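You operate a simulated robot arm through the tools that you are given. There is no shell and no other tool.

Carry out the task below with a simulated two-armed robot. There is one attempt and no reset: what you move stays moved.

## Task
Fold the flat carton into a tray; put the grey foam block in.
Fine: the one by the blue lever; long sides with that lever, which goes back; ends by hand.

It is judged by the outcome, as a careful person would: the job done as asked, and still so three seconds after it is handed in. It fails if anything else is knocked over, pushed out of place, dropped, spilled or broken. Flat cloth is picked up by pressing the open fingertips on it (5 to 10 N) and closing them slowly along it; thin cloth reads only 2 to 8 mm in the jaws.

## Robot
Two 7-joint arms with fingered hands on one trunk that stands fixed in place. Base frame: the origin is at the foot of the trunk, x ahead of it, y to its left, z up. Readings come in mm, rad, newtons and seconds.
The left shoulder is at [70, 143, 1214], the right one opposite. With the tool pointing down near the work surface each hand reaches from about 100 to 780 mm from the base axis, measured 20 degrees to its own side. Payload 3.6 kg a hand.
The tool frame of a hand sits at the grasp point between the pads (the TCP): z along the fingers, y along the line on which they close. The tips reach 25 mm beyond it. The gripper opens to 88 mm; its body begins 29 mm behind the TCP. The gripper is a hand of 5 fingers: y runs from the thumb to the fingers, the wrist lies at [-13, -97, -162] in the tool frame.
Orientation is told as [roll, pitch, yaw] about the base's x, y, z axes, in that order, counted from this pose: with the fingers straight down and the wrist toward the robot, the tool's x, y and z point along [0, 1, 0], [1, 0, 0] and [0, 0, -1] of the base frame.

## Interface
- The arms move only by the tool send_rows. It takes "left_increments", "right_increments" or both (then of equal length, played together; a hand with none holds still); each is one flat list of numbers, 6 for each row, row after row: the shift along the tool's x, y, z in mm, then the turn, a rotation vector about the tool's x, y, z in rad. In form: [tx, ty, tz, wx, wy, wz, tx, ty, tz, wx, wy, wz, ...]. A call has 1 to 20 rows; each row is the pose to reach, as a shift and turn from the pose commanded when the call began, along the tool's axes at that moment. Each row takes 0.2 s and may step no farther than 50 mm and 0.15 rad from the row before; otherwise, the whole call is refused. Where a pose cannot be reached the arm comes as near as it can. A force on the tool above 40 N (or 10 N above the force at the start of the call, whichever is more), or a blocked arm, ends the call early, and 0.2 s more pass. In this call time passes only in rows, and 0.2 s behind the last. The reply holds the time, the measured pose of the TCP, the force on the tool along the base axes, the opening and the grip force, in the units named above and with some noise, with the torque about the TCP (base axes, N m) and any sound that the robot's microphone picked up.
- Cameras (640 x 400 px; columns grow to the right, rows downward): "scene" is now at [125.5, 47.7, 1439.4]; the picture's right is [0.53, -0.85, 0.00], its down [-0.50, -0.32, -0.81] and it looks along [0.68, 0.43, -0.59] (base axes); focal length 218 px, centre (320, 200). "left" rides on the left gripper at [-59, -79, -105] in its tool frame; the picture's right is [-0.73, -0.32, 0.61], its down [0.62, -0.68, 0.38] and it looks along [0.29, 0.66, 0.70] (tool axes); focal length 234 px, centre (320, 200). "right" rides on the right gripper at [59, -79, -105] in its tool frame; the picture's right is [-0.73, 0.32, -0.61], its down [-0.62, -0.68, 0.38] and it looks along [-0.29, 0.66, 0.70] (tool axes); focal length 234 px, centre (320, 200). There is no depth. A picture from a camera that has moved, and an enlarged one, comes with that camera's place and axes in the base frame and with its lens.
- get_image(camera): a new picture of that camera. No time passes.
- move_column(by): slides the trunk up (or, below 0, down) by that many mm; the arms and the scene camera ride with it, the base frame stays. It gives what a move gives, with no picture.
- finger_targets(index, middle, ring, little, thumb_bend, thumb_turn, hand): sets how far each is bent, from 0 (flat) to 100 (curled in); at 30 the hand is open as for a grip, at 70 the pads meet at the TCP. One left out holds its place. A second passes; each finger stops where it meets its share of the squeeze, and holds until it gets a number again. It is the only way to open and close the hand. It gives what a move gives, with no picture; readings hold the bend of each and the force on index, middle, ring, little, thumb and palm. thumb_turn goes from beside the hand (0) to across from the fingers (100), as for a grip.
- turn_head(pan, tilt): turns the head with the scene camera to pan (to the left, within 1.501 rad either way) and tilt (down, from -0.506 to 1.204), counted from straight ahead of the robot. It gives what a move gives.
- zoom(camera, box): a new picture of the part [left, top, right, bottom] of that camera's present view, enlarged. No time passes.
- hand_in(): hands the job in; it is judged then, once.

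Nothing tells you positions but the pictures and the camera data. Unless the task says otherwise, let go and move clear before handing in.

The tools are called after "Call:" as name(argument=value, ...) on one line, values as JSON. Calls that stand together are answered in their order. send_rows: Moves the arms, as the interface text tells. Its arguments: {"type":"object","properties":{"left_increments":{"type":"array","items":{"type":"number"}},"right_increments":{"type":"array","items":{"type":"number"}}},"required":[]} The other tools are called the same way: move_column (by) moves the trunk up or down; finger_targets (index, middle, ring, little, thumb_bend, thumb_turn, hand) moves the fingers one by one; turn_head (pan, tilt) turns the head that bears the scene camera; get_image (camera) takes a picture; zoom (camera, box) takes an enlarged picture of a part of a camera's view; hand_in () hands the job in.

At the start:

```text
time_s: 0.0
left_tool_pos: [371.3, 441.6, 1318.3]
left_tcp_rot: [-0.002, -0.001, 0.0]
left_contact_force: [-0.4, 1.0, 0.1]
left_ft_torque: [0.02, -0.03, -0.01]
left_opening: 87.6
left_grip_force: 0.2
left_shape: jaw
left_bend: [30.0, 30.0, 30.0, 30.0, 30.0, 98.0]
left_finger forces: [0.0, 0.0, 0.0, 0.0, 0.1, 0.0]
right_tool_pos: [432.4, 84.3, 1264.8]
right_tcp_rot: [0.001, 0.0, 0.0]
right_contact_force: [0.0, 0.2, -0.3]
right_ft_torque: [-0.03, 0.0, -0.01]
right_opening: 87.7
right_grip_force: 0.1
right_shape: jaw
right_bend: [30.0, 30.0, 30.0, 30.0, 30.0, 98.0]
right_finger forces: [0.0, 0.0, 0.1, 0.0, 0.1, 0.1]
trunk travel left (down, up): [-750.0, 190.0]
head pan, tilt (commanded): [0.564, 0.63]
```

scene: 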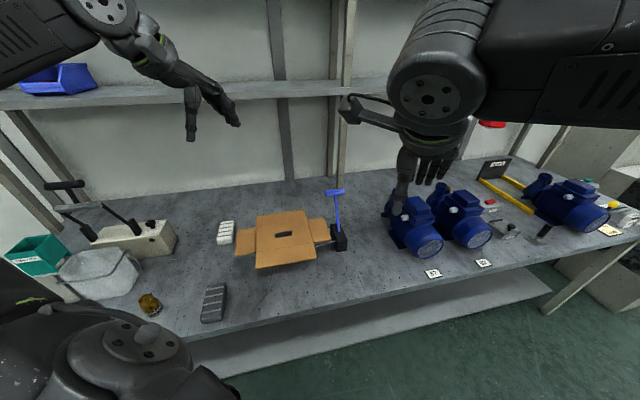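
right: 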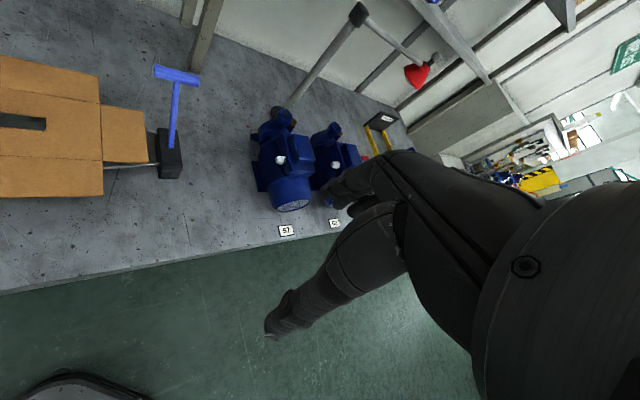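
left: 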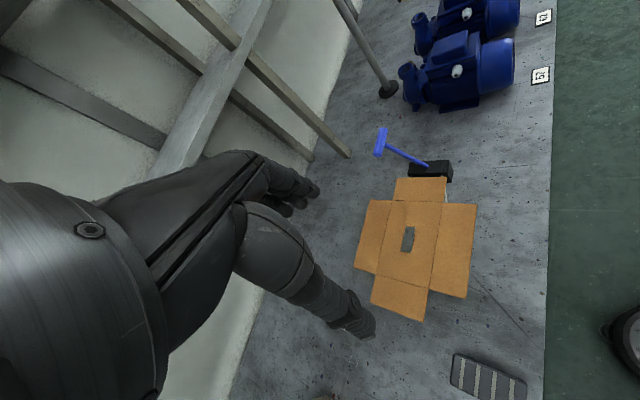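

I see a bench with a flat carton, a blue lever at its right end, a grey foam block in front and a white one behind, plus motors to the right. I'll look closer before moving anything.

Call:
zoom(camera="scene", box=[190, 170, 370, 330])

Call:
zoom(camera="left", box=[330, 110, 560, 400])

Call:
zoom(camera="right", box=[0, 40, 240, 220])

Call:
zoom(camera="scene", box=[0, 170, 200, 330])

```text
2.50 times, centred on (280, 250) of scene
camera zoom: at [125.5, 47.7, 1439.4], right [0.53, -0.85, 0.0], down [-0.5, -0.32, -0.81], along [0.68, 0.43, -0.59], focal length 545 px, centre (420, 75)
```

zoom: 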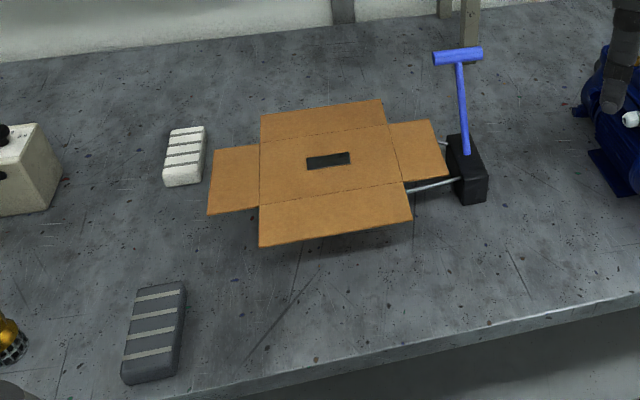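

```text
1.38 times, centred on (445, 255) of left
camera zoom: at [291.2, 383.7, 1423.0], right [-0.32, -0.73, -0.61], down [-0.68, 0.62, -0.38], along [0.66, 0.29, -0.69], focal length 323 px, centre (148, 124)
```

zoom: 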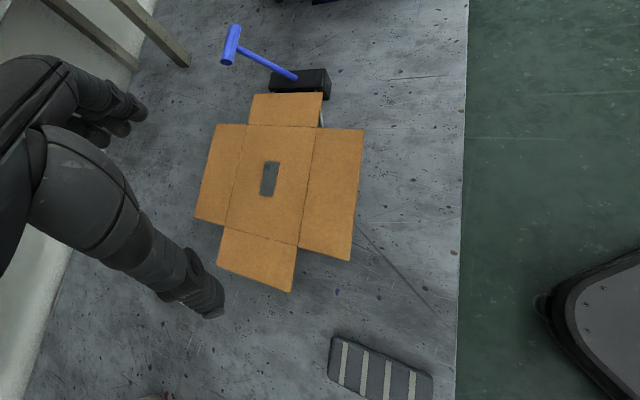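

```text
2.22 times, centred on (120, 130) of right
camera zoom: at [354.2, 142.2, 1371.2], right [0.32, -0.73, 0.61], down [-0.68, -0.62, -0.38], along [0.66, -0.29, -0.7], focal length 520 px, centre (764, 356)
```

zoom: 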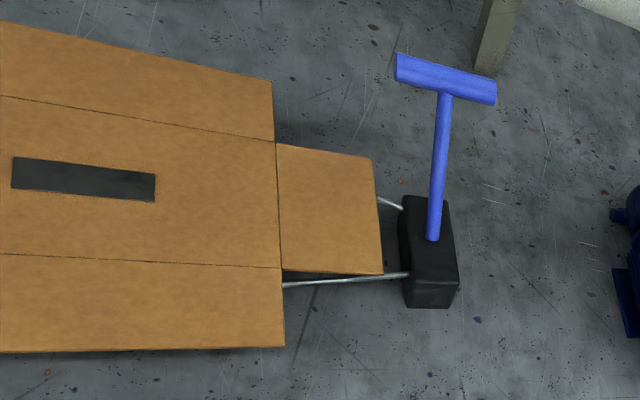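

```text
2.50 times, centred on (100, 250) of scene
camera zoom: at [125.5, 47.7, 1439.4], right [0.53, -0.85, 0.0], down [-0.5, -0.32, -0.81], along [0.68, 0.43, -0.59], focal length 545 px, centre (870, 75)
```

zoom: 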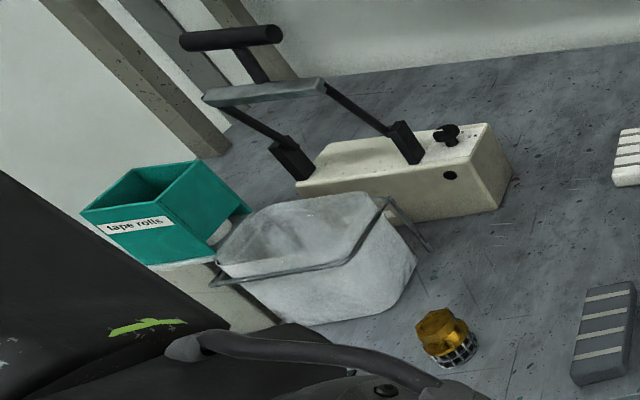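

The bench sits about 45° to the robot, with the carton raised near (516, 443, 895) and its long axis running right toward the lever. The lever's T-handle leans to the back near (717, 354, 989). I'll zoom in further to pin these down.

Call:
zoom(camera="scene", box=[290, 180, 360, 260])

Call:
zoom(camera="left", box=[350, 120, 490, 330])

Call:
zoom(camera="scene", box=[190, 210, 270, 330])

Call:
zoom(camera="left", box=[420, 320, 560, 400])

Call:
zoom(camera="right", box=[90, 50, 210, 190])

```text
5.00 times, centred on (325, 220) of scene
camera zoom: at [125.5, 47.7, 1439.4], right [0.53, -0.85, 0.0], down [-0.5, -0.32, -0.81], along [0.68, 0.43, -0.59], focal length 1090 px, centre (295, 100)
```

zoom: 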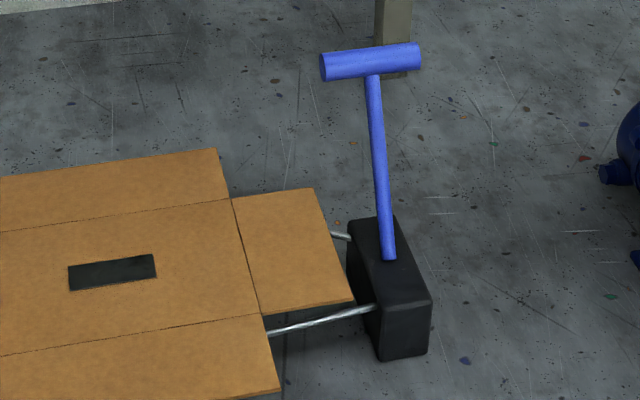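

```text
1.90 times, centred on (420, 225) of left
camera zoom: at [291.2, 383.7, 1423.0], right [-0.32, -0.73, -0.61], down [-0.68, 0.62, -0.38], along [0.66, 0.29, -0.69], focal length 446 px, centre (130, 152)
```

zoom: 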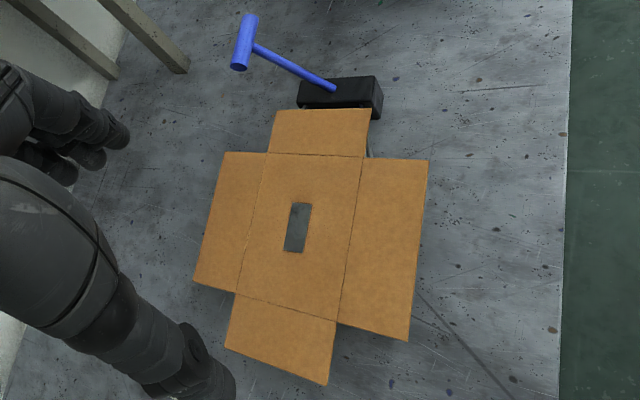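

```text
3.33 times, centred on (230, 270) of scene
camera zoom: at [125.5, 47.7, 1439.4], right [0.53, -0.85, 0.0], down [-0.5, -0.32, -0.81], along [0.68, 0.43, -0.59], focal length 726 px, centre (620, -33)
```

zoom: 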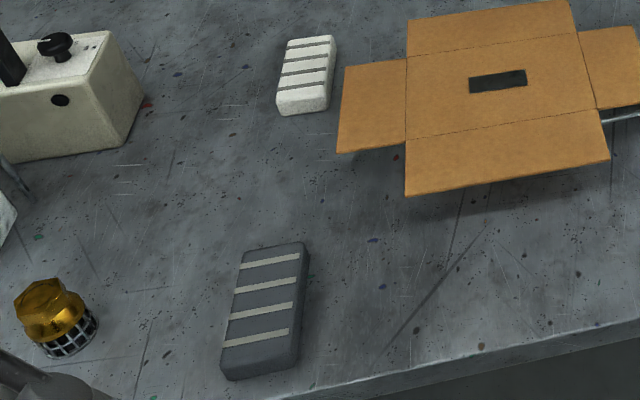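

```text
4.57 times, centred on (490, 360) of left
camera zoom: at [291.2, 383.7, 1423.0], right [-0.32, -0.73, -0.61], down [-0.68, 0.62, -0.38], along [0.66, 0.29, -0.69], focal length 1070 px, centre (-457, -531)
```

zoom: 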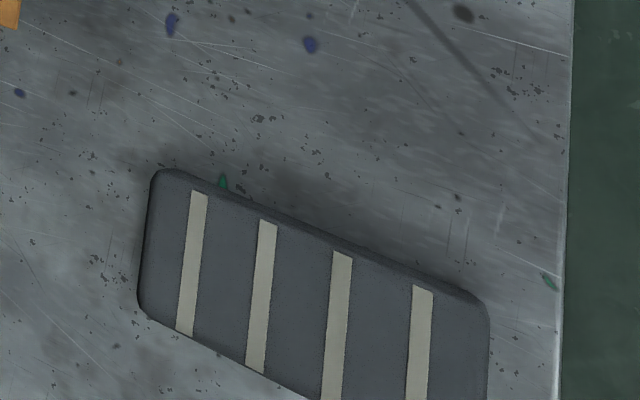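

```text
2.86 times, centred on (150, 120) of right
camera zoom: at [354.2, 142.2, 1371.2], right [0.32, -0.73, 0.61], down [-0.68, -0.62, -0.38], along [0.66, -0.29, -0.7], focal length 669 px, centre (806, 429)
```

zoom: 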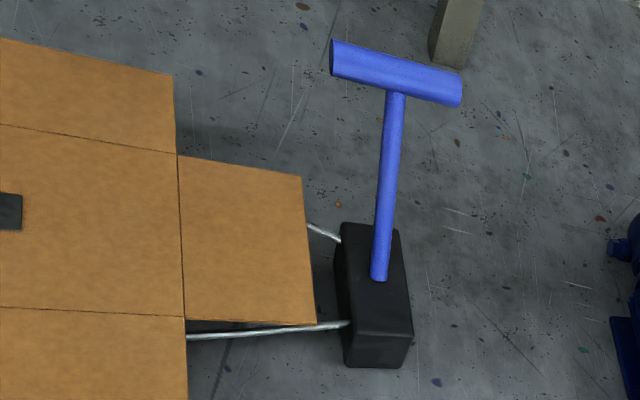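

The bench top is at z≈797, the lever box top at about 864, the T-bar centre near (711, 353, 995) and the carton plane around 885–890. I'll clear the right arm to its own side and bring the left hand, turned 45°, to hover above the T-handle.

Call:
send_rows(right_increments=[-40, 0, 0, 0, 0, 0, -80, 0, 0, 0, 0, 0, -120, 0, 0, 0, 0, 0, -160, 0, 0, 0, 0, 0, -200, 0, 0, 0, 0, 0])

Call:
send_rows(left_increments=[-10, 33, 10, 0, 0, -0.1, -20, 66, 25, 0, 0, -0.2, -30, 99, 45, 0, 0, -0.3, -40, 132, 65, 0, 0, -0.4, -50, 165, 85, 0, 0, -0.5, -58, 195, 105, 0, 0, -0.6, -66, 222, 122, 0, 0, -0.7, -74, 245, 138, 0, 0, -0.785])

Call:
get_image(camera="scene")

Call:
get_image(camera="left")

```text
time_s: 1.2
left_tool_pos: [369.1, 439.6, 1319.5]
left_tcp_rot: [0.004, -0.001, 0.004]
left_contact_force: [0.4, -0.3, -0.1]
left_ft_torque: [0.02, 0.02, 0.02]
left_opening: 87.7
left_grip_force: 0.0
left_shape: jaw
left_bend: [30.0, 30.0, 30.0, 30.0, 30.0, 98.0]
left_finger forces: [0.1, 0.0, 0.0, 0.0, 0.1, 0.1]
right_tool_pos: [436.2, -119.9, 1264.5]
right_tcp_rot: [0.004, 0.001, 0.002]
right_contact_force: [0.3, -0.5, 0.3]
right_ft_torque: [0.01, 0.02, -0.02]
right_opening: 87.9
right_grip_force: 0.1
right_shape: jaw
right_bend: [30.0, 30.0, 30.0, 30.0, 30.0, 98.0]
right_finger forces: [0.0, 0.0, 0.1, 0.0, 0.0, 0.1]
trunk travel left (down, up): [-750.0, 190.0]
head pan, tilt (commanded): [0.564, 0.63]
```

```text
time_s: 3.0
left_tool_pos: [617.9, 369.5, 1178.3]
left_tcp_rot: [-0.001, -0.002, 0.788]
left_contact_force: [0.8, 0.8, 0.3]
left_ft_torque: [0.01, 0.01, 0.02]
left_opening: 87.8
left_grip_force: 0.1
left_shape: jaw
left_bend: [30.0, 30.0, 30.0, 30.0, 30.0, 98.0]
left_finger forces: [0.1, 0.0, 0.0, 0.0, 0.1, 0.1]
right_tool_pos: [436.4, -118.1, 1264.8]
right_tcp_rot: [0.002, 0.001, 0.002]
right_contact_force: [-0.8, -0.4, -0.3]
right_ft_torque: [-0.03, -0.02, 0.02]
right_opening: 87.7
right_grip_force: 0.1
right_shape: jaw
right_bend: [30.0, 30.0, 30.0, 30.0, 30.0, 98.0]
right_finger forces: [0.0, 0.0, 0.0, 0.1, 0.0, 0.0]
trunk travel left (down, up): [-750.0, 190.0]
head pan, tilt (commanded): [0.564, 0.63]
```

```text
taken
camera scene: at [127.4, 46.7, 1439.2], right [0.53, -0.85, 0.0], down [-0.5, -0.31, -0.81], along [0.68, 0.43, -0.59], focal length 218 px, centre (320, 200)
```

scene: 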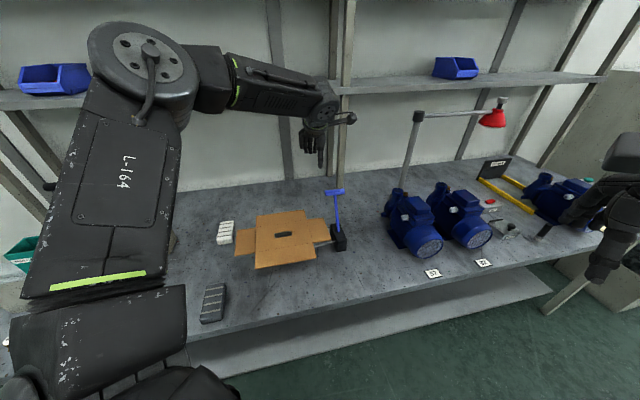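

```text
taken
camera left: at [604.5, 272.7, 1283.3], right [0.29, -0.74, -0.61], down [-0.92, -0.04, -0.38], along [0.26, 0.67, -0.7], focal length 234 px, centre (320, 200)
```

left: 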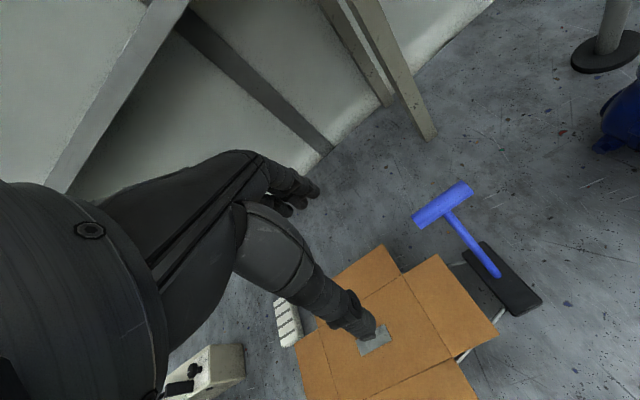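

The left camera confirms the T-bar at about (713, 352, 995). I'll move the open left hand directly above it, keeping the thumb in front and the fingers behind the bar.

Call:
send_rows(left_increments=[-20, 14, 20, 0, 0, 0, -40, 28, 40, 0, 0, 0, -60, 41, 60, 0, 0, 0, -79, 54, 80, 0, 0, 0, -79, 54, 105, 0, 0, 0])

Call:
get_image(camera="left")

Call:
zoom(camera="scene", box=[270, 100, 400, 260])

```text
time_s: 4.2
left_tool_pos: [680.4, 357.3, 1081.6]
left_tcp_rot: [-0.001, 0.0, 0.786]
left_contact_force: [1.0, 0.6, -0.1]
left_ft_torque: [0.0, 0.01, 0.04]
left_opening: 87.7
left_grip_force: 0.0
left_shape: jaw
left_bend: [30.0, 30.0, 30.0, 30.0, 30.0, 98.0]
left_finger forces: [0.0, 0.0, 0.1, 0.0, 0.0, 0.1]
left hand out of reach, approached as far as the arm can: row 4, 5
right_tool_pos: [435.9, -117.1, 1265.6]
right_tcp_rot: [0.001, -0.001, 0.001]
right_contact_force: [-0.2, 0.0, -0.3]
right_ft_torque: [0.0, 0.04, 0.03]
right_opening: 87.6
right_grip_force: 0.1
right_shape: jaw
right_bend: [30.0, 30.0, 30.0, 30.0, 30.0, 98.0]
right_finger forces: [0.0, 0.1, 0.0, 0.0, 0.0, 0.1]
trunk travel left (down, up): [-750.0, 190.0]
head pan, tilt (commanded): [0.564, 0.63]
```

```text
taken
camera left: at [666.4, 261.4, 1185.9], right [0.29, -0.74, -0.61], down [-0.92, -0.04, -0.39], along [0.26, 0.67, -0.69], focal length 234 px, centre (320, 200)
```

left: 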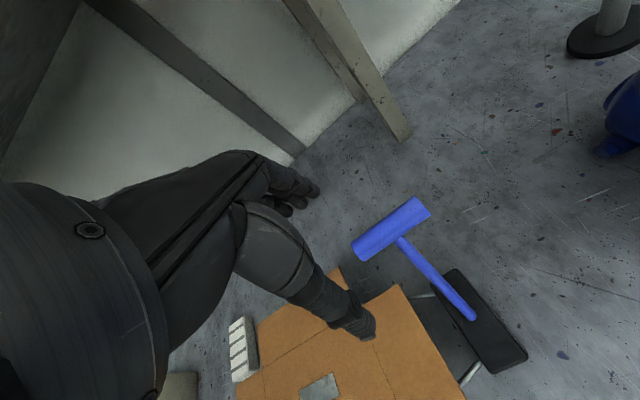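

```text
2.50 times, centred on (335, 180) of scene
camera zoom: at [125.8, 47.6, 1439.3], right [0.53, -0.85, 0.0], down [-0.5, -0.31, -0.81], along [0.68, 0.43, -0.59], focal length 545 px, centre (282, 250)
```

zoom: 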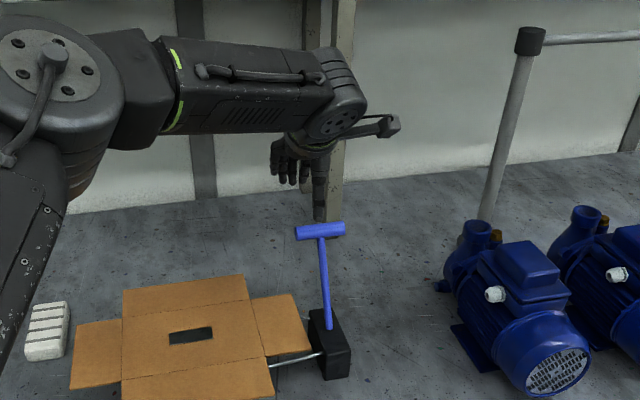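

The arm is at its reach limit here with the fingers vertical. I'll back the hand off, tuck the thumb beside it, and lower the trunk, then tilt the fingers forward so they can hook behind the bar from a closer wrist.

Call:
send_rows(left_increments=[0, -20, -25, 0, 0, 0, 10, -40, -50, 0, 0, 0, 10, -70, -60, 0, 0, 0, 10, -100, -60, 0, 0, 0])

Call:
move_column(by=-120)

Call:
finger_targets(hand="left", thumb_bend=0, thumb_turn=0)

Call:
get_image(camera="scene")

Call:
get_image(camera="left")

```text
time_s: 5.2
left_tool_pos: [600.9, 292.6, 1144.7]
left_tcp_rot: [-0.001, -0.002, 0.788]
left_contact_force: [-0.1, -0.7, 0.4]
left_ft_torque: [0.03, 0.01, -0.03]
left_opening: 87.9
left_grip_force: 0.0
left_shape: jaw
left_bend: [30.0, 30.0, 30.0, 30.0, 30.0, 98.0]
left_finger forces: [0.0, 0.1, 0.1, 0.1, 0.1, 0.1]
right_tool_pos: [435.7, -119.5, 1266.4]
right_tcp_rot: [0.004, 0.001, 0.002]
right_contact_force: [0.0, 0.8, 1.4]
right_ft_torque: [0.01, 0.0, 0.0]
right_opening: 87.6
right_grip_force: 0.2
right_shape: jaw
right_bend: [30.0, 30.0, 30.0, 30.0, 30.0, 98.0]
right_finger forces: [0.0, 0.0, 0.1, 0.0, 0.0, 0.0]
trunk travel left (down, up): [-750.0, 190.0]
head pan, tilt (commanded): [0.564, 0.63]
```

```text
time_s: 6.7
left_tool_pos: [601.0, 293.4, 1024.3]
left_tcp_rot: [0.0, -0.002, 0.787]
left_contact_force: [0.4, 0.5, -0.5]
left_ft_torque: [-0.01, 0.01, 0.04]
left_opening: 87.9
left_grip_force: 0.1
left_shape: jaw
left_bend: [30.0, 30.0, 30.0, 30.0, 30.0, 98.0]
left_finger forces: [0.1, 0.1, 0.0, 0.1, 0.1, 0.0]
right_tool_pos: [435.4, -118.5, 1145.1]
right_tcp_rot: [0.003, 0.0, 0.002]
right_contact_force: [0.2, 0.1, 0.2]
right_ft_torque: [0.0, -0.02, 0.02]
right_opening: 87.9
right_grip_force: 0.1
right_shape: jaw
right_bend: [30.0, 30.0, 30.0, 30.0, 30.0, 98.0]
right_finger forces: [0.1, 0.0, 0.1, 0.0, 0.0, 0.0]
trunk travel left (down, up): [-630.0, 310.0]
head pan, tilt (commanded): [0.564, 0.63]
```

```text
time_s: 7.7
left_tool_pos: [600.7, 293.5, 1023.0]
left_tcp_rot: [0.0, -0.001, 0.789]
left_contact_force: [0.3, 0.0, -0.7]
left_ft_torque: [0.02, -0.01, 0.0]
left_opening: 130.0
left_grip_force: 0.0
left_shape: fingers
left_bend: [30.0, 30.0, 30.0, 30.0, 0.0, 0.0]
left_finger forces: [0.0, 0.0, 0.0, 0.0, 0.0, 0.1]
right_tool_pos: [436.0, -118.2, 1145.8]
right_tcp_rot: [0.003, 0.0, 0.002]
right_contact_force: [0.4, -0.5, -0.9]
right_ft_torque: [-0.01, 0.0, -0.01]
right_opening: 87.7
right_grip_force: 0.0
right_shape: jaw
right_bend: [30.0, 30.0, 30.0, 30.0, 30.0, 98.0]
right_finger forces: [0.0, 0.1, 0.0, 0.0, 0.0, 0.1]
trunk travel left (down, up): [-630.0, 310.0]
head pan, tilt (commanded): [0.564, 0.63]
```

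```text
taken
camera scene: at [125.6, 47.5, 1319.4], right [0.53, -0.85, 0.0], down [-0.5, -0.31, -0.81], along [0.68, 0.43, -0.59], focal length 218 px, centre (320, 200)
```

scene: 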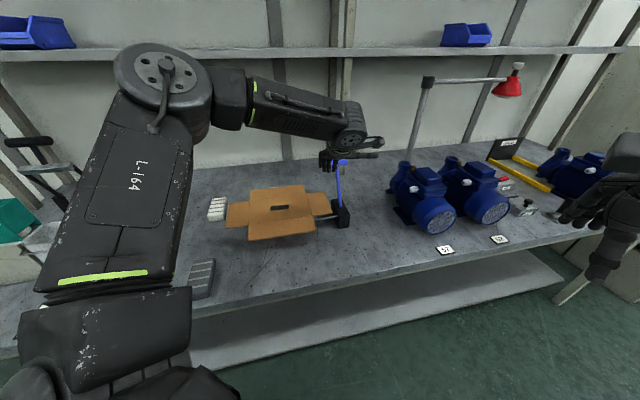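

```text
taken
camera left: at [587.3, 196.7, 1128.0], right [0.29, -0.74, -0.61], down [-0.92, -0.04, -0.38], along [0.26, 0.67, -0.7], focal length 234 px, centre (320, 200)
```

left: 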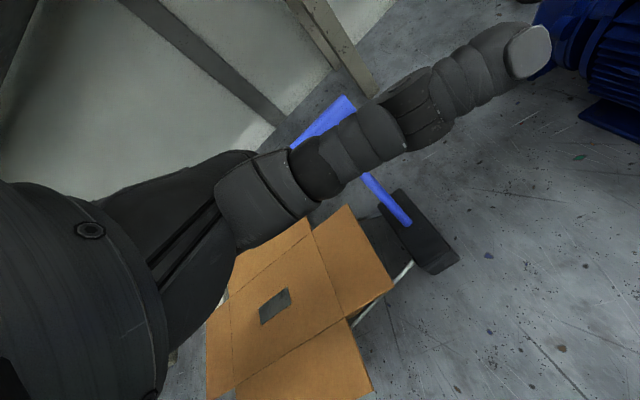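

The hand is open with the thumb out to the side, and the trunk is lower. I'll tilt the fingers forward and carry them over the T-bar, then check the pose before hooking.

Call:
send_rows(left_increments=[0, 0, -20, -0.15, 0, 0, 0, 10, -40, -0.3, 0, 0, -10, 30, -45, -0.45, 0, 0, -20, 60, -45, -0.45, 0, 0, -30, 90, -40, -0.45, 0, 0, -38, 120, -32, -0.45, 0, 0])

Call:
get_image(camera="left")

Call:
zoom(camera="scene", box=[280, 110, 400, 250])

```text
time_s: 9.1
left_tool_pos: [713.4, 350.7, 1054.0]
left_tcp_rot: [0.0, -0.451, 0.788]
left_contact_force: [0.9, -0.1, 0.2]
left_ft_torque: [0.0, -0.01, -0.03]
left_opening: 129.9
left_grip_force: 0.0
left_shape: fingers
left_bend: [30.0, 30.0, 30.0, 30.0, 0.0, 0.0]
left_finger forces: [0.1, 0.0, 0.0, 0.0, 0.0, 0.0]
right_tool_pos: [437.9, -116.9, 1145.0]
right_tcp_rot: [-0.001, 0.001, 0.002]
right_contact_force: [0.6, 0.5, -0.7]
right_ft_torque: [0.03, 0.02, -0.03]
right_opening: 87.8
right_grip_force: 0.2
right_shape: jaw
right_bend: [30.0, 30.0, 30.0, 30.0, 30.0, 98.0]
right_finger forces: [0.0, 0.0, 0.1, 0.0, 0.0, 0.0]
trunk travel left (down, up): [-630.0, 310.0]
head pan, tilt (commanded): [0.564, 0.63]
```

```text
taken
camera left: at [672.1, 228.2, 1113.8], right [0.5, -0.53, -0.69], down [-0.76, 0.12, -0.64], along [0.43, 0.84, -0.34], focal length 234 px, centre (320, 200)
```

left: 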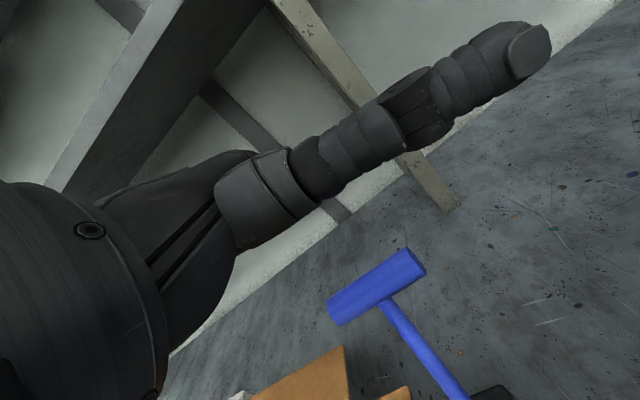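

```text
2.86 times, centred on (340, 180) of scene
camera zoom: at [127.1, 48.1, 1319.2], right [0.53, -0.85, 0.0], down [-0.5, -0.32, -0.81], along [0.68, 0.43, -0.59], focal length 623 px, centre (263, 257)
```

zoom: 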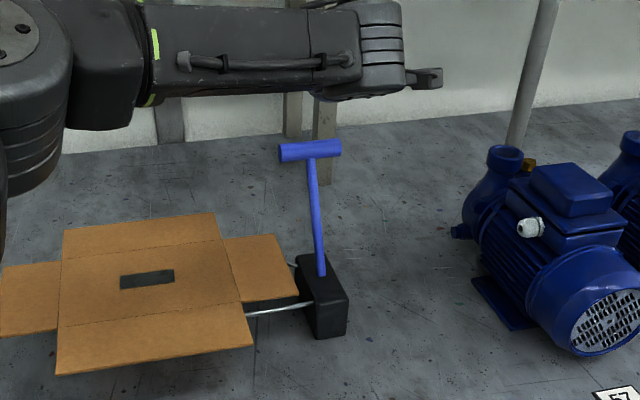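

The TCP is right above the bar. I'll lower the hand so the fingers drop behind the bar.

Call:
send_rows(left_increments=[0, -8.7, 18, 0, 0, 0, 0, -17.4, 36, 0, 0, 0, 0, -26, 54, 0, 0, 0])

Call:
get_image(camera="left")

Call:
zoom(camera="scene", box=[280, 110, 400, 250])

Call:
get_image(camera="right")

```text
time_s: 9.9
left_tool_pos: [702.8, 356.2, 998.4]
left_tcp_rot: [-0.002, -0.451, 0.787]
left_contact_force: [-0.3, 0.2, -0.6]
left_ft_torque: [-0.01, -0.01, -0.01]
left_opening: 130.1
left_grip_force: 0.1
left_shape: fingers
left_bend: [30.0, 30.0, 30.0, 30.0, 0.0, 0.0]
left_finger forces: [0.0, 0.0, 0.0, 0.0, 0.0, 0.1]
left hand out of reach, approached as far as the arm can: row 2, 3
right_tool_pos: [435.9, -118.5, 1144.5]
right_tcp_rot: [0.001, 0.0, 0.003]
right_contact_force: [-0.1, 0.1, -0.6]
right_ft_torque: [0.01, 0.02, 0.01]
right_opening: 87.6
right_grip_force: 0.1
right_shape: jaw
right_bend: [30.0, 30.0, 30.0, 30.0, 30.0, 98.0]
right_finger forces: [0.0, 0.0, 0.0, 0.0, 0.1, 0.0]
trunk travel left (down, up): [-630.0, 310.0]
head pan, tilt (commanded): [0.564, 0.63]
```

```text
taken
camera left: at [662.1, 232.1, 1058.1], right [0.5, -0.53, -0.69], down [-0.76, 0.12, -0.64], along [0.43, 0.84, -0.34], focal length 234 px, centre (320, 200)
```

left: 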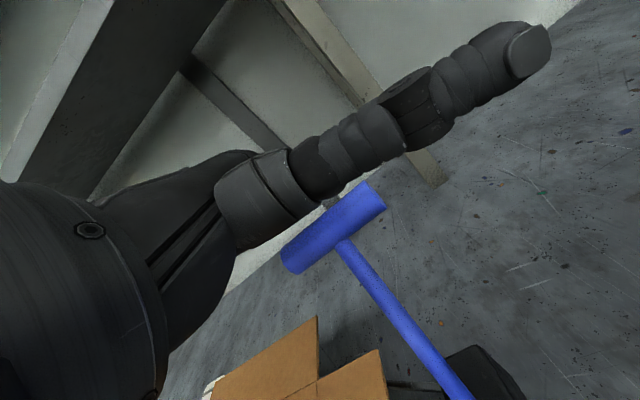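

```text
2.86 times, centred on (340, 180) of scene
camera zoom: at [125.5, 47.6, 1319.4], right [0.53, -0.85, 0.0], down [-0.5, -0.31, -0.81], along [0.68, 0.43, -0.59], focal length 623 px, centre (263, 257)
```

zoom: 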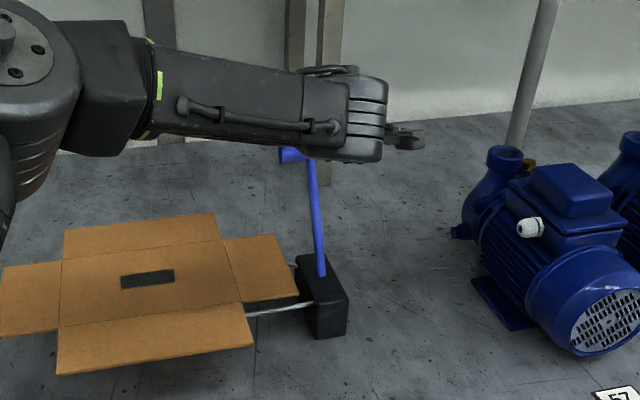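

```text
taken
camera right: at [355.8, -59.1, 1250.9], right [0.32, -0.73, 0.61], down [-0.68, -0.62, -0.38], along [0.66, -0.29, -0.7], focal length 234 px, centre (320, 200)
```

right: 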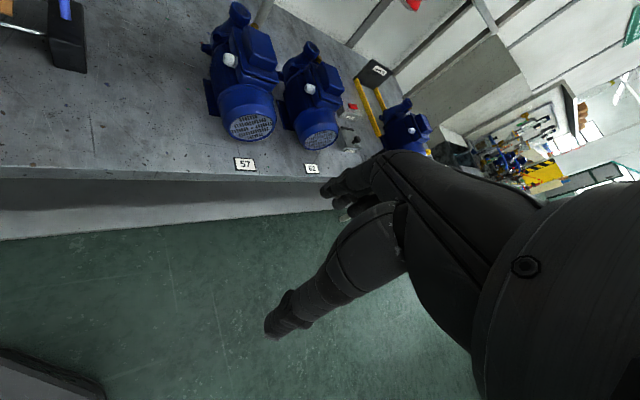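

The bar now sits at the TCP with the fingers behind it. I'll curl the four fingers gently around it.

Call:
finger_targets(hand="left", index=62, middle=62, ring=62, little=62)

Call:
get_image(camera="left")

```text
time_s: 10.9
left_tool_pos: [703.4, 355.7, 998.5]
left_tcp_rot: [0.0, -0.451, 0.788]
left_contact_force: [1.8, 0.3, 1.3]
left_ft_torque: [0.01, 0.0, -0.03]
left_opening: 114.2
left_grip_force: 0.9
left_shape: fingers
left_bend: [61.0, 62.0, 61.0, 62.0, 0.0, 0.0]
left_finger forces: [0.9, 0.1, 0.6, 0.0, 0.0, 0.0]
right_tool_pos: [435.2, -117.5, 1146.3]
right_tcp_rot: [-0.002, 0.0, 0.002]
right_contact_force: [-0.1, 0.2, -0.2]
right_ft_torque: [-0.03, 0.0, 0.0]
right_opening: 87.8
right_grip_force: 0.1
right_shape: jaw
right_bend: [30.0, 30.0, 30.0, 30.0, 30.0, 98.0]
right_finger forces: [0.0, 0.0, 0.0, 0.1, 0.1, 0.0]
trunk travel left (down, up): [-630.0, 310.0]
head pan, tilt (commanded): [0.564, 0.63]
```

```text
taken
camera left: at [662.4, 232.3, 1058.2], right [0.5, -0.53, -0.69], down [-0.76, 0.12, -0.64], along [0.43, 0.84, -0.34], focal length 234 px, centre (320, 200)
```

left: 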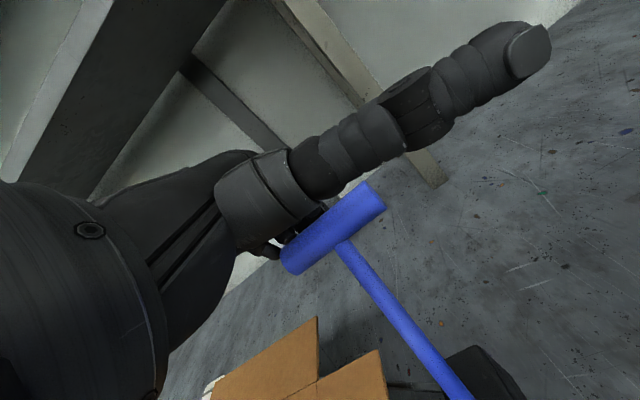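

The fingers are touching the bar lightly. I'll pull the lever toward the front along its arc, to about vertical first, watching the force.

Call:
send_rows(left_increments=[0, -7.8, -9.6, -0.04, 0, 0, 0, -17.3, -19.6, -0.08, 0, 0, 0, -26.6, -27.9, -0.12, 0, 0, 0, -36.5, -35.3, -0.16, 0, 0, 0, -46.9, -42.1, -0.2, 0, 0, 0, -57.9, -47.9, -0.24, 0, 0])

Call:
get_image(camera="left")

Call:
zoom(camera="scene", box=[210, 110, 390, 270])

```text
time_s: 12.3
left_tool_pos: [656.6, 322.7, 1020.2]
left_tcp_rot: [-0.003, -0.689, 0.784]
left_contact_force: [-0.3, 0.7, 0.5]
left_ft_torque: [0.02, -0.01, -0.02]
left_opening: 113.6
left_grip_force: 0.0
left_shape: fingers
left_bend: [62.0, 62.0, 62.0, 62.0, 0.0, 0.0]
left_finger forces: [0.1, 0.0, 0.0, 0.1, 0.1, 0.1]
left hand out of reach, approached as far as the arm can: row 5, 6
right_tool_pos: [435.0, -117.8, 1144.9]
right_tcp_rot: [-0.001, 0.0, 0.0]
right_contact_force: [-0.8, -0.2, -0.7]
right_ft_torque: [0.0, -0.02, -0.02]
right_opening: 87.5
right_grip_force: 0.0
right_shape: jaw
right_bend: [30.0, 30.0, 30.0, 30.0, 30.0, 98.0]
right_finger forces: [0.1, 0.1, 0.0, 0.0, 0.0, 0.0]
trunk travel left (down, up): [-630.0, 310.0]
head pan, tilt (commanded): [0.564, 0.63]
```

```text
taken
camera left: at [606.4, 192.4, 1050.1], right [0.61, -0.42, -0.67], down [-0.64, 0.24, -0.73], along [0.47, 0.87, -0.12], focal length 234 px, centre (320, 200)
```

left: 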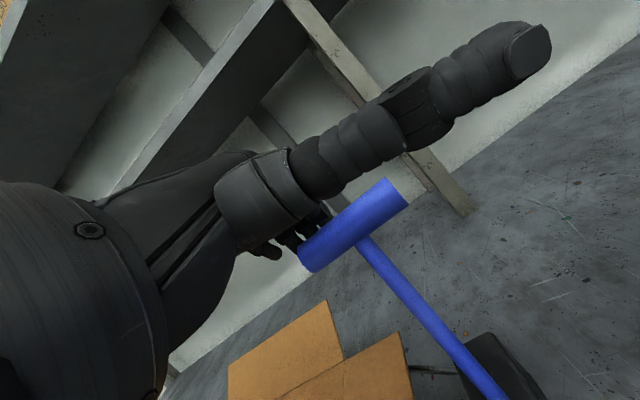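

```text
2.50 times, centred on (300, 190) of scene
camera zoom: at [125.1, 47.8, 1319.4], right [0.53, -0.85, 0.0], down [-0.5, -0.32, -0.81], along [0.68, 0.43, -0.59], focal length 545 px, centre (370, 225)
```

zoom: 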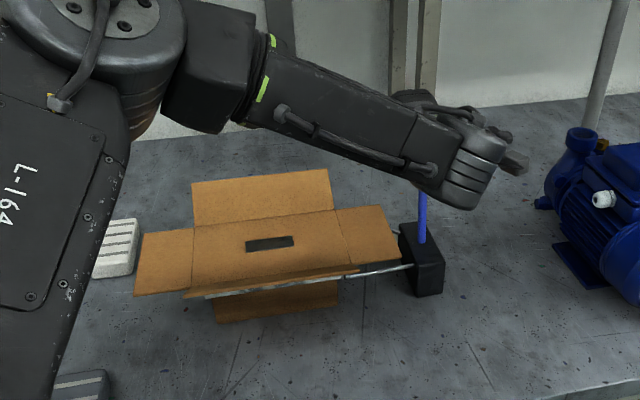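

The lever is coming with the hand and the long sides have begun to fold. I'll look closer before pulling on.

Call:
zoom(camera="scene", box=[240, 160, 350, 250])

Call:
get_image(camera="right")

```text
4.44 times, centred on (295, 205) of scene
camera zoom: at [125.1, 47.8, 1319.4], right [0.53, -0.85, 0.0], down [-0.5, -0.32, -0.81], along [0.68, 0.43, -0.59], focal length 969 px, centre (431, 178)
```

zoom: 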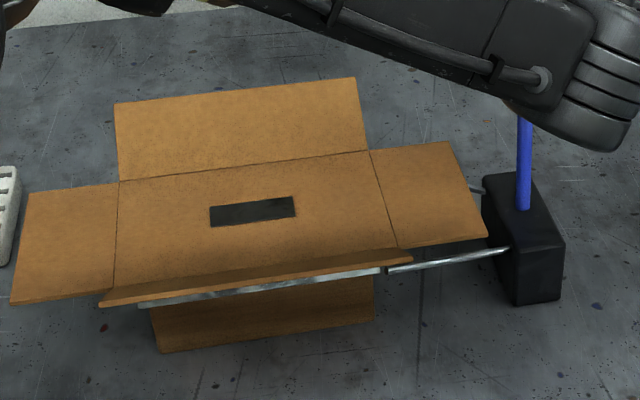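

```text
taken
camera right: at [355.5, -58.9, 1251.0], right [0.32, -0.73, 0.61], down [-0.68, -0.62, -0.38], along [0.66, -0.29, -0.7], focal length 234 px, centre (320, 200)
```

right: 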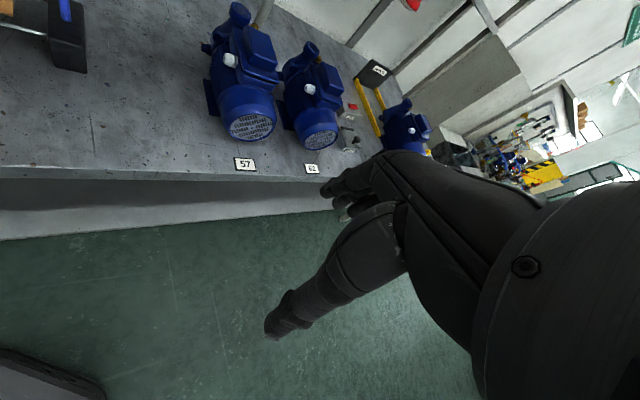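

The flaps are about halfway up and the lever is near vertical with little resistance. I'll keep pulling along the arc, re-centring slightly on the bar.

Call:
send_rows(left_increments=[-3, -9.9, -7.5, 0, 0, 0, -6, -20.3, -14.2, 0, 0, 0, -9, -31.3, -20.1, 0, 0, 0, -12, -42.6, -25.1, 0, 0, 0, -15, -55.6, -29.5, 0, 0, 0, -18, -67.8, -32.6, 0, 0, 0])

Call:
get_image(camera="left")

Call:
zoom(camera="scene", box=[230, 130, 360, 250])

```text
time_s: 13.7
left_tool_pos: [642.4, 326.1, 1017.0]
left_tcp_rot: [0.0, -0.688, 0.785]
left_contact_force: [1.8, -0.7, 0.1]
left_ft_torque: [0.01, 0.01, -0.02]
left_opening: 113.9
left_grip_force: 0.5
left_shape: fingers
left_bend: [61.0, 62.0, 62.0, 62.0, 0.0, 0.0]
left_finger forces: [0.9, 0.2, 0.0, 0.0, 0.1, 0.0]
left hand out of reach, approached as far as the arm can: row 1, 2, 3, 4, 5, 6
right_tool_pos: [436.4, -117.7, 1145.3]
right_tcp_rot: [0.001, 0.0, 0.002]
right_contact_force: [0.1, 0.0, -0.3]
right_ft_torque: [0.01, -0.02, -0.01]
right_opening: 87.5
right_grip_force: 0.0
right_shape: jaw
right_bend: [30.0, 30.0, 30.0, 30.0, 30.0, 98.0]
right_finger forces: [0.0, 0.0, 0.0, 0.0, 0.0, 0.1]
trunk travel left (down, up): [-630.0, 310.0]
head pan, tilt (commanded): [0.564, 0.63]
```

```text
taken
camera left: at [593.4, 196.0, 1047.4], right [0.61, -0.42, -0.67], down [-0.64, 0.24, -0.73], along [0.47, 0.87, -0.12], focal length 234 px, centre (320, 200)
```

left: 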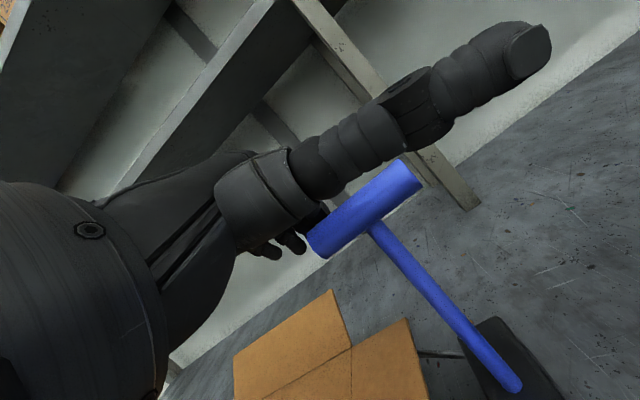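

```text
3.33 times, centred on (295, 190) of scene
camera zoom: at [125.7, 47.5, 1319.4], right [0.53, -0.85, 0.0], down [-0.5, -0.31, -0.81], along [0.68, 0.43, -0.59], focal length 726 px, centre (403, 233)
```

zoom: 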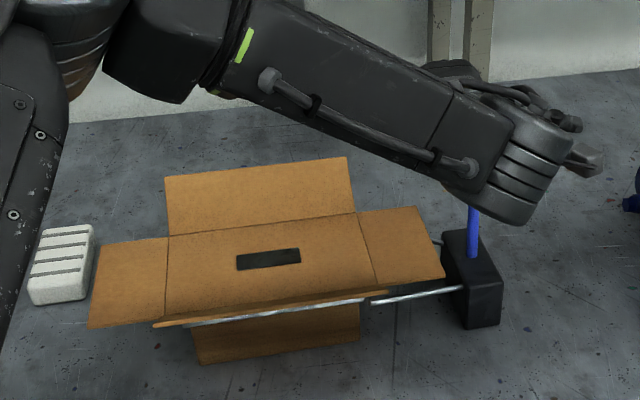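

The lever is near vertical, but the tilted wrist is at a joint limit and drifted left along the bar. I'll tilt the hand back toward vertical and slide right to re-centre the fingers behind the bar.

Call:
send_rows(left_increments=[0, 4, 3, 0.12, 0, 0, -4, 8, 6, 0.24, 0, 0, -12, 8, 6, 0.36, 0, 0, -20, 8, 6, 0.45, 0, 0, -28, 8, 6, 0.45, 0, 0, -35, 8, 6, 0.45, 0, 0])

Call:
get_image(camera="left")

Call:
zoom(camera="scene", box=[230, 130, 360, 250])

```text
time_s: 15.1
left_tool_pos: [677.3, 310.0, 1017.1]
left_tcp_rot: [0.0, -0.24, 0.787]
left_contact_force: [-0.1, 1.3, -0.5]
left_ft_torque: [0.0, 0.01, -0.03]
left_opening: 113.7
left_grip_force: 0.8
left_shape: fingers
left_bend: [62.0, 62.0, 62.0, 61.0, 0.0, 0.0]
left_finger forces: [0.1, 0.1, 0.1, 0.5, 0.0, 0.1]
right_tool_pos: [435.3, -117.5, 1145.7]
right_tcp_rot: [0.001, 0.0, 0.002]
right_contact_force: [-0.2, -0.4, -0.1]
right_ft_torque: [0.01, -0.02, 0.0]
right_opening: 87.9
right_grip_force: 0.1
right_shape: jaw
right_bend: [30.0, 30.0, 30.0, 30.0, 30.0, 98.0]
right_finger forces: [0.0, 0.0, 0.0, 0.1, 0.1, 0.0]
trunk travel left (down, up): [-630.0, 310.0]
head pan, tilt (commanded): [0.564, 0.63]
```

```text
taken
camera left: at [646.9, 196.4, 1100.3], right [0.39, -0.63, -0.67], down [-0.84, 0.04, -0.53], along [0.36, 0.77, -0.52], focal length 234 px, centre (320, 200)
```

left: 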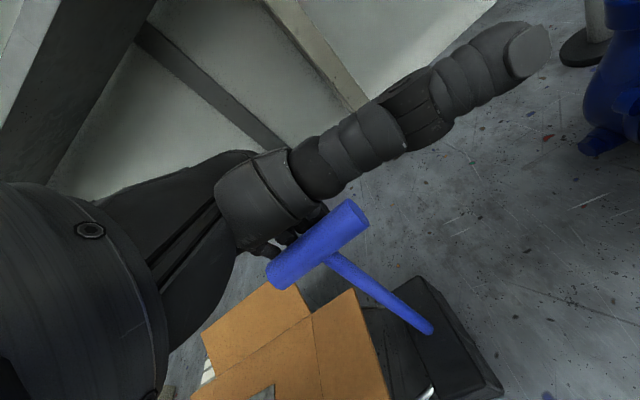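

```text
3.33 times, centred on (295, 190) of scene
camera zoom: at [125.8, 47.6, 1319.3], right [0.53, -0.85, 0.0], down [-0.5, -0.32, -0.81], along [0.68, 0.43, -0.59], focal length 726 px, centre (403, 233)
```

zoom: 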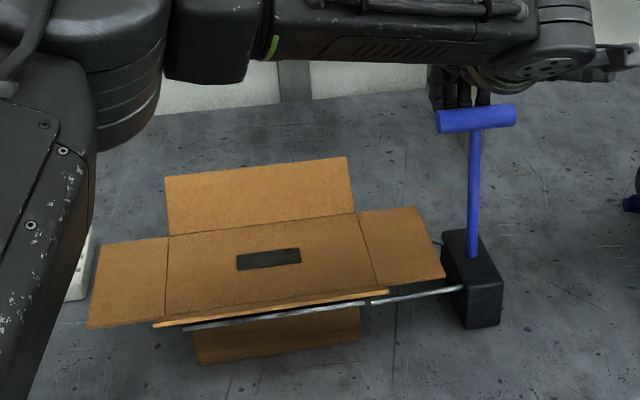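

The hand is now well placed and the lever is about 5° short of vertical. I'll pull it on toward the front along the arc.

Call:
send_rows(left_increments=[0, -14.8, -4.4, 0, 0, 0, 0, -28.3, -7.1, 0, 0, 0, 0, -41.9, -8.6, 0, 0, 0, 0, -55.8, -8.9, 0, 0, 0, 0, -69.5, -8.1, 0, 0, 0])

Call:
get_image(camera="left")

Call:
zoom(camera="scene", box=[230, 130, 360, 250])

```text
time_s: 16.3
left_tool_pos: [627.2, 258.8, 1007.7]
left_tcp_rot: [0.001, -0.241, 0.787]
left_contact_force: [0.5, 1.1, 0.3]
left_ft_torque: [0.0, 0.0, -0.02]
left_opening: 113.7
left_grip_force: 0.0
left_shape: fingers
left_bend: [62.0, 62.0, 62.0, 62.0, 0.0, 0.0]
left_finger forces: [0.0, 0.0, 0.1, 0.4, 0.0, 0.1]
right_tool_pos: [435.2, -118.5, 1144.4]
right_tcp_rot: [0.001, -0.001, 0.001]
right_contact_force: [0.5, 0.2, 0.3]
right_ft_torque: [0.03, 0.0, -0.02]
right_opening: 87.6
right_grip_force: 0.1
right_shape: jaw
right_bend: [30.0, 30.0, 30.0, 30.0, 30.0, 98.0]
right_finger forces: [0.0, 0.0, 0.0, 0.0, 0.0, 0.1]
trunk travel left (down, up): [-630.0, 310.0]
head pan, tilt (commanded): [0.564, 0.63]
```

```text
taken
camera left: at [596.5, 146.5, 1090.7], right [0.4, -0.63, -0.67], down [-0.84, 0.04, -0.54], along [0.36, 0.77, -0.52], focal length 234 px, centre (320, 200)
```

left: 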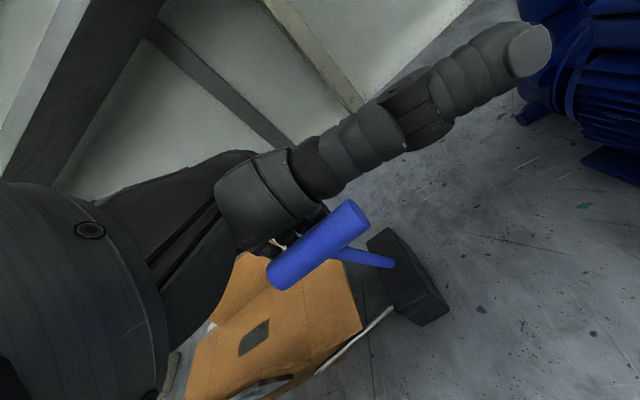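

```text
3.33 times, centred on (295, 190) of scene
camera zoom: at [125.5, 47.4, 1319.4], right [0.53, -0.85, 0.0], down [-0.5, -0.31, -0.81], along [0.68, 0.43, -0.59], focal length 726 px, centre (403, 233)
```

zoom: 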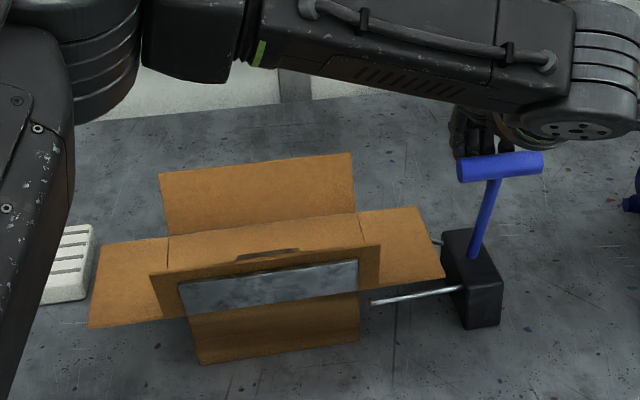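

The long sides are now steep, around 75–80°, with a plate behind the front one. I'll pull further in small steps.

Call:
send_rows(left_increments=[0, -6.9, 1, 0, 0, 0, 0, -13.7, 2.1, 0, 0, 0, 0, -20.4, 3.7, 0, 0, 0, 0, -27.1, 5.4, 0, 0, 0])

Call:
get_image(camera="left")

Call:
zoom(camera="scene", box=[230, 130, 360, 250])

```text
time_s: 17.3
left_tool_pos: [608.7, 249.2, 996.6]
left_tcp_rot: [-0.002, -0.239, 0.784]
left_contact_force: [-0.1, -0.2, 0.0]
left_ft_torque: [0.0, -0.01, -0.02]
left_opening: 113.4
left_grip_force: 0.0
left_shape: fingers
left_bend: [62.0, 62.0, 62.0, 62.0, 0.0, 0.0]
left_finger forces: [0.1, 0.1, 0.1, 0.0, 0.0, 0.0]
left hand out of reach, approached as far as the arm can: row 3, 4
right_tool_pos: [435.3, -118.4, 1145.2]
right_tcp_rot: [0.002, 0.001, 0.002]
right_contact_force: [-0.4, 0.3, -0.1]
right_ft_torque: [-0.01, 0.01, 0.0]
right_opening: 87.7
right_grip_force: 0.0
right_shape: jaw
right_bend: [30.0, 30.0, 30.0, 30.0, 30.0, 98.0]
right_finger forces: [0.0, 0.0, 0.1, 0.1, 0.1, 0.0]
trunk travel left (down, up): [-630.0, 310.0]
head pan, tilt (commanded): [0.564, 0.63]
```

```text
taken
camera left: at [578.0, 136.0, 1079.1], right [0.39, -0.64, -0.66], down [-0.84, 0.04, -0.54], along [0.37, 0.77, -0.52], focal length 234 px, centre (320, 200)
```

left: 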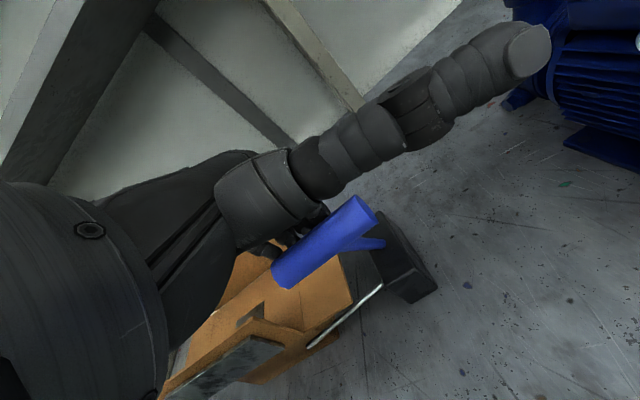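

```text
3.33 times, centred on (295, 190) of scene
camera zoom: at [125.5, 47.5, 1319.4], right [0.53, -0.85, 0.0], down [-0.5, -0.31, -0.81], along [0.68, 0.43, -0.59], focal length 726 px, centre (403, 233)
```

zoom: 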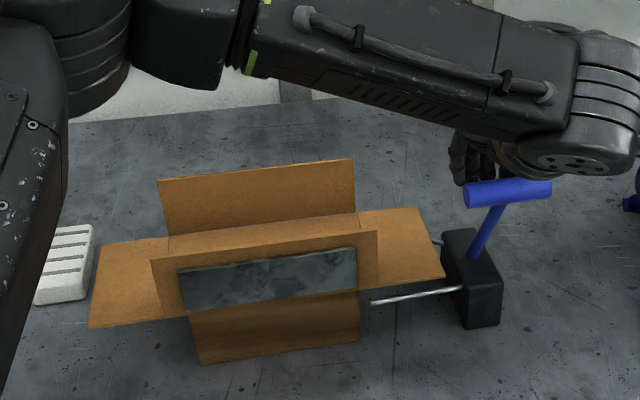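

The long sides look about vertical and the lever leans roughly 30° forward, still with little resistance. I'll pull a touch further with less wrist tilt to find the stop.

Call:
send_rows(left_increments=[0, -5, 1, 0.05, 0, 0, 0, -10, 2, 0.1, 0, 0, 0, -16, 3.5, 0.15, 0, 0, 0, -22, 5, 0.2, 0, 0])

Call:
zoom(camera="scene", box=[230, 130, 360, 250])

Call:
get_image(camera="left")

```text
time_s: 18.4
left_tool_pos: [599.7, 238.4, 987.4]
left_tcp_rot: [-0.007, -0.054, 0.791]
left_contact_force: [18.5, 15.3, 8.6]
left_ft_torque: [0.2, -0.28, -0.56]
left_opening: 118.0
left_grip_force: 15.9
left_shape: fingers
left_bend: [49.0, 61.0, 58.0, 55.0, 0.0, 0.0]
left_finger forces: [13.7, 4.3, 4.1, 9.5, 0.0, 0.0]
right_tool_pos: [439.2, -115.8, 1145.3]
right_tcp_rot: [0.001, 0.003, 0.002]
right_contact_force: [-0.1, 0.4, 0.3]
right_ft_torque: [-0.01, 0.03, -0.03]
right_opening: 87.3
right_grip_force: 0.1
right_shape: jaw
right_bend: [30.0, 30.0, 30.0, 30.0, 30.0, 98.0]
right_finger forces: [0.1, 0.0, 0.0, 0.0, 0.1, 0.0]
trunk travel left (down, up): [-630.0, 310.0]
head pan, tilt (commanded): [0.564, 0.63]
stopped in row 4 (left hand): the force on the tool passed its limit at 41 N (the readings are from after the stop); the commanded pose is now the measured one
```

```text
3.33 times, centred on (295, 190) of scene
camera zoom: at [128.8, 50.2, 1318.7], right [0.53, -0.85, 0.0], down [-0.5, -0.32, -0.81], along [0.68, 0.43, -0.59], focal length 726 px, centre (403, 233)
```

zoom: 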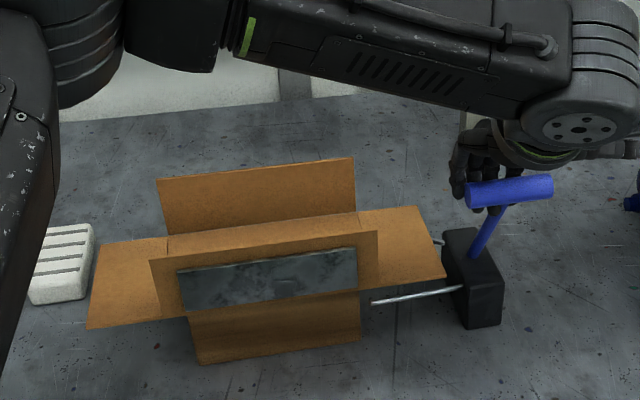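

```text
taken
camera left: at [581.4, 139.2, 1088.7], right [0.31, -0.72, -0.62], down [-0.91, -0.03, -0.42], along [0.28, 0.69, -0.66], focal length 234 px, centre (320, 200)
```

left: 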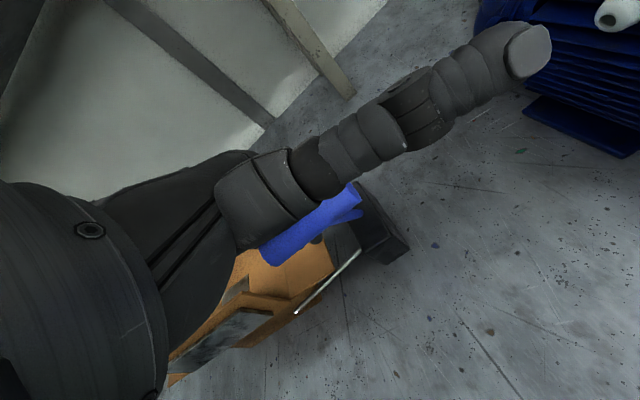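

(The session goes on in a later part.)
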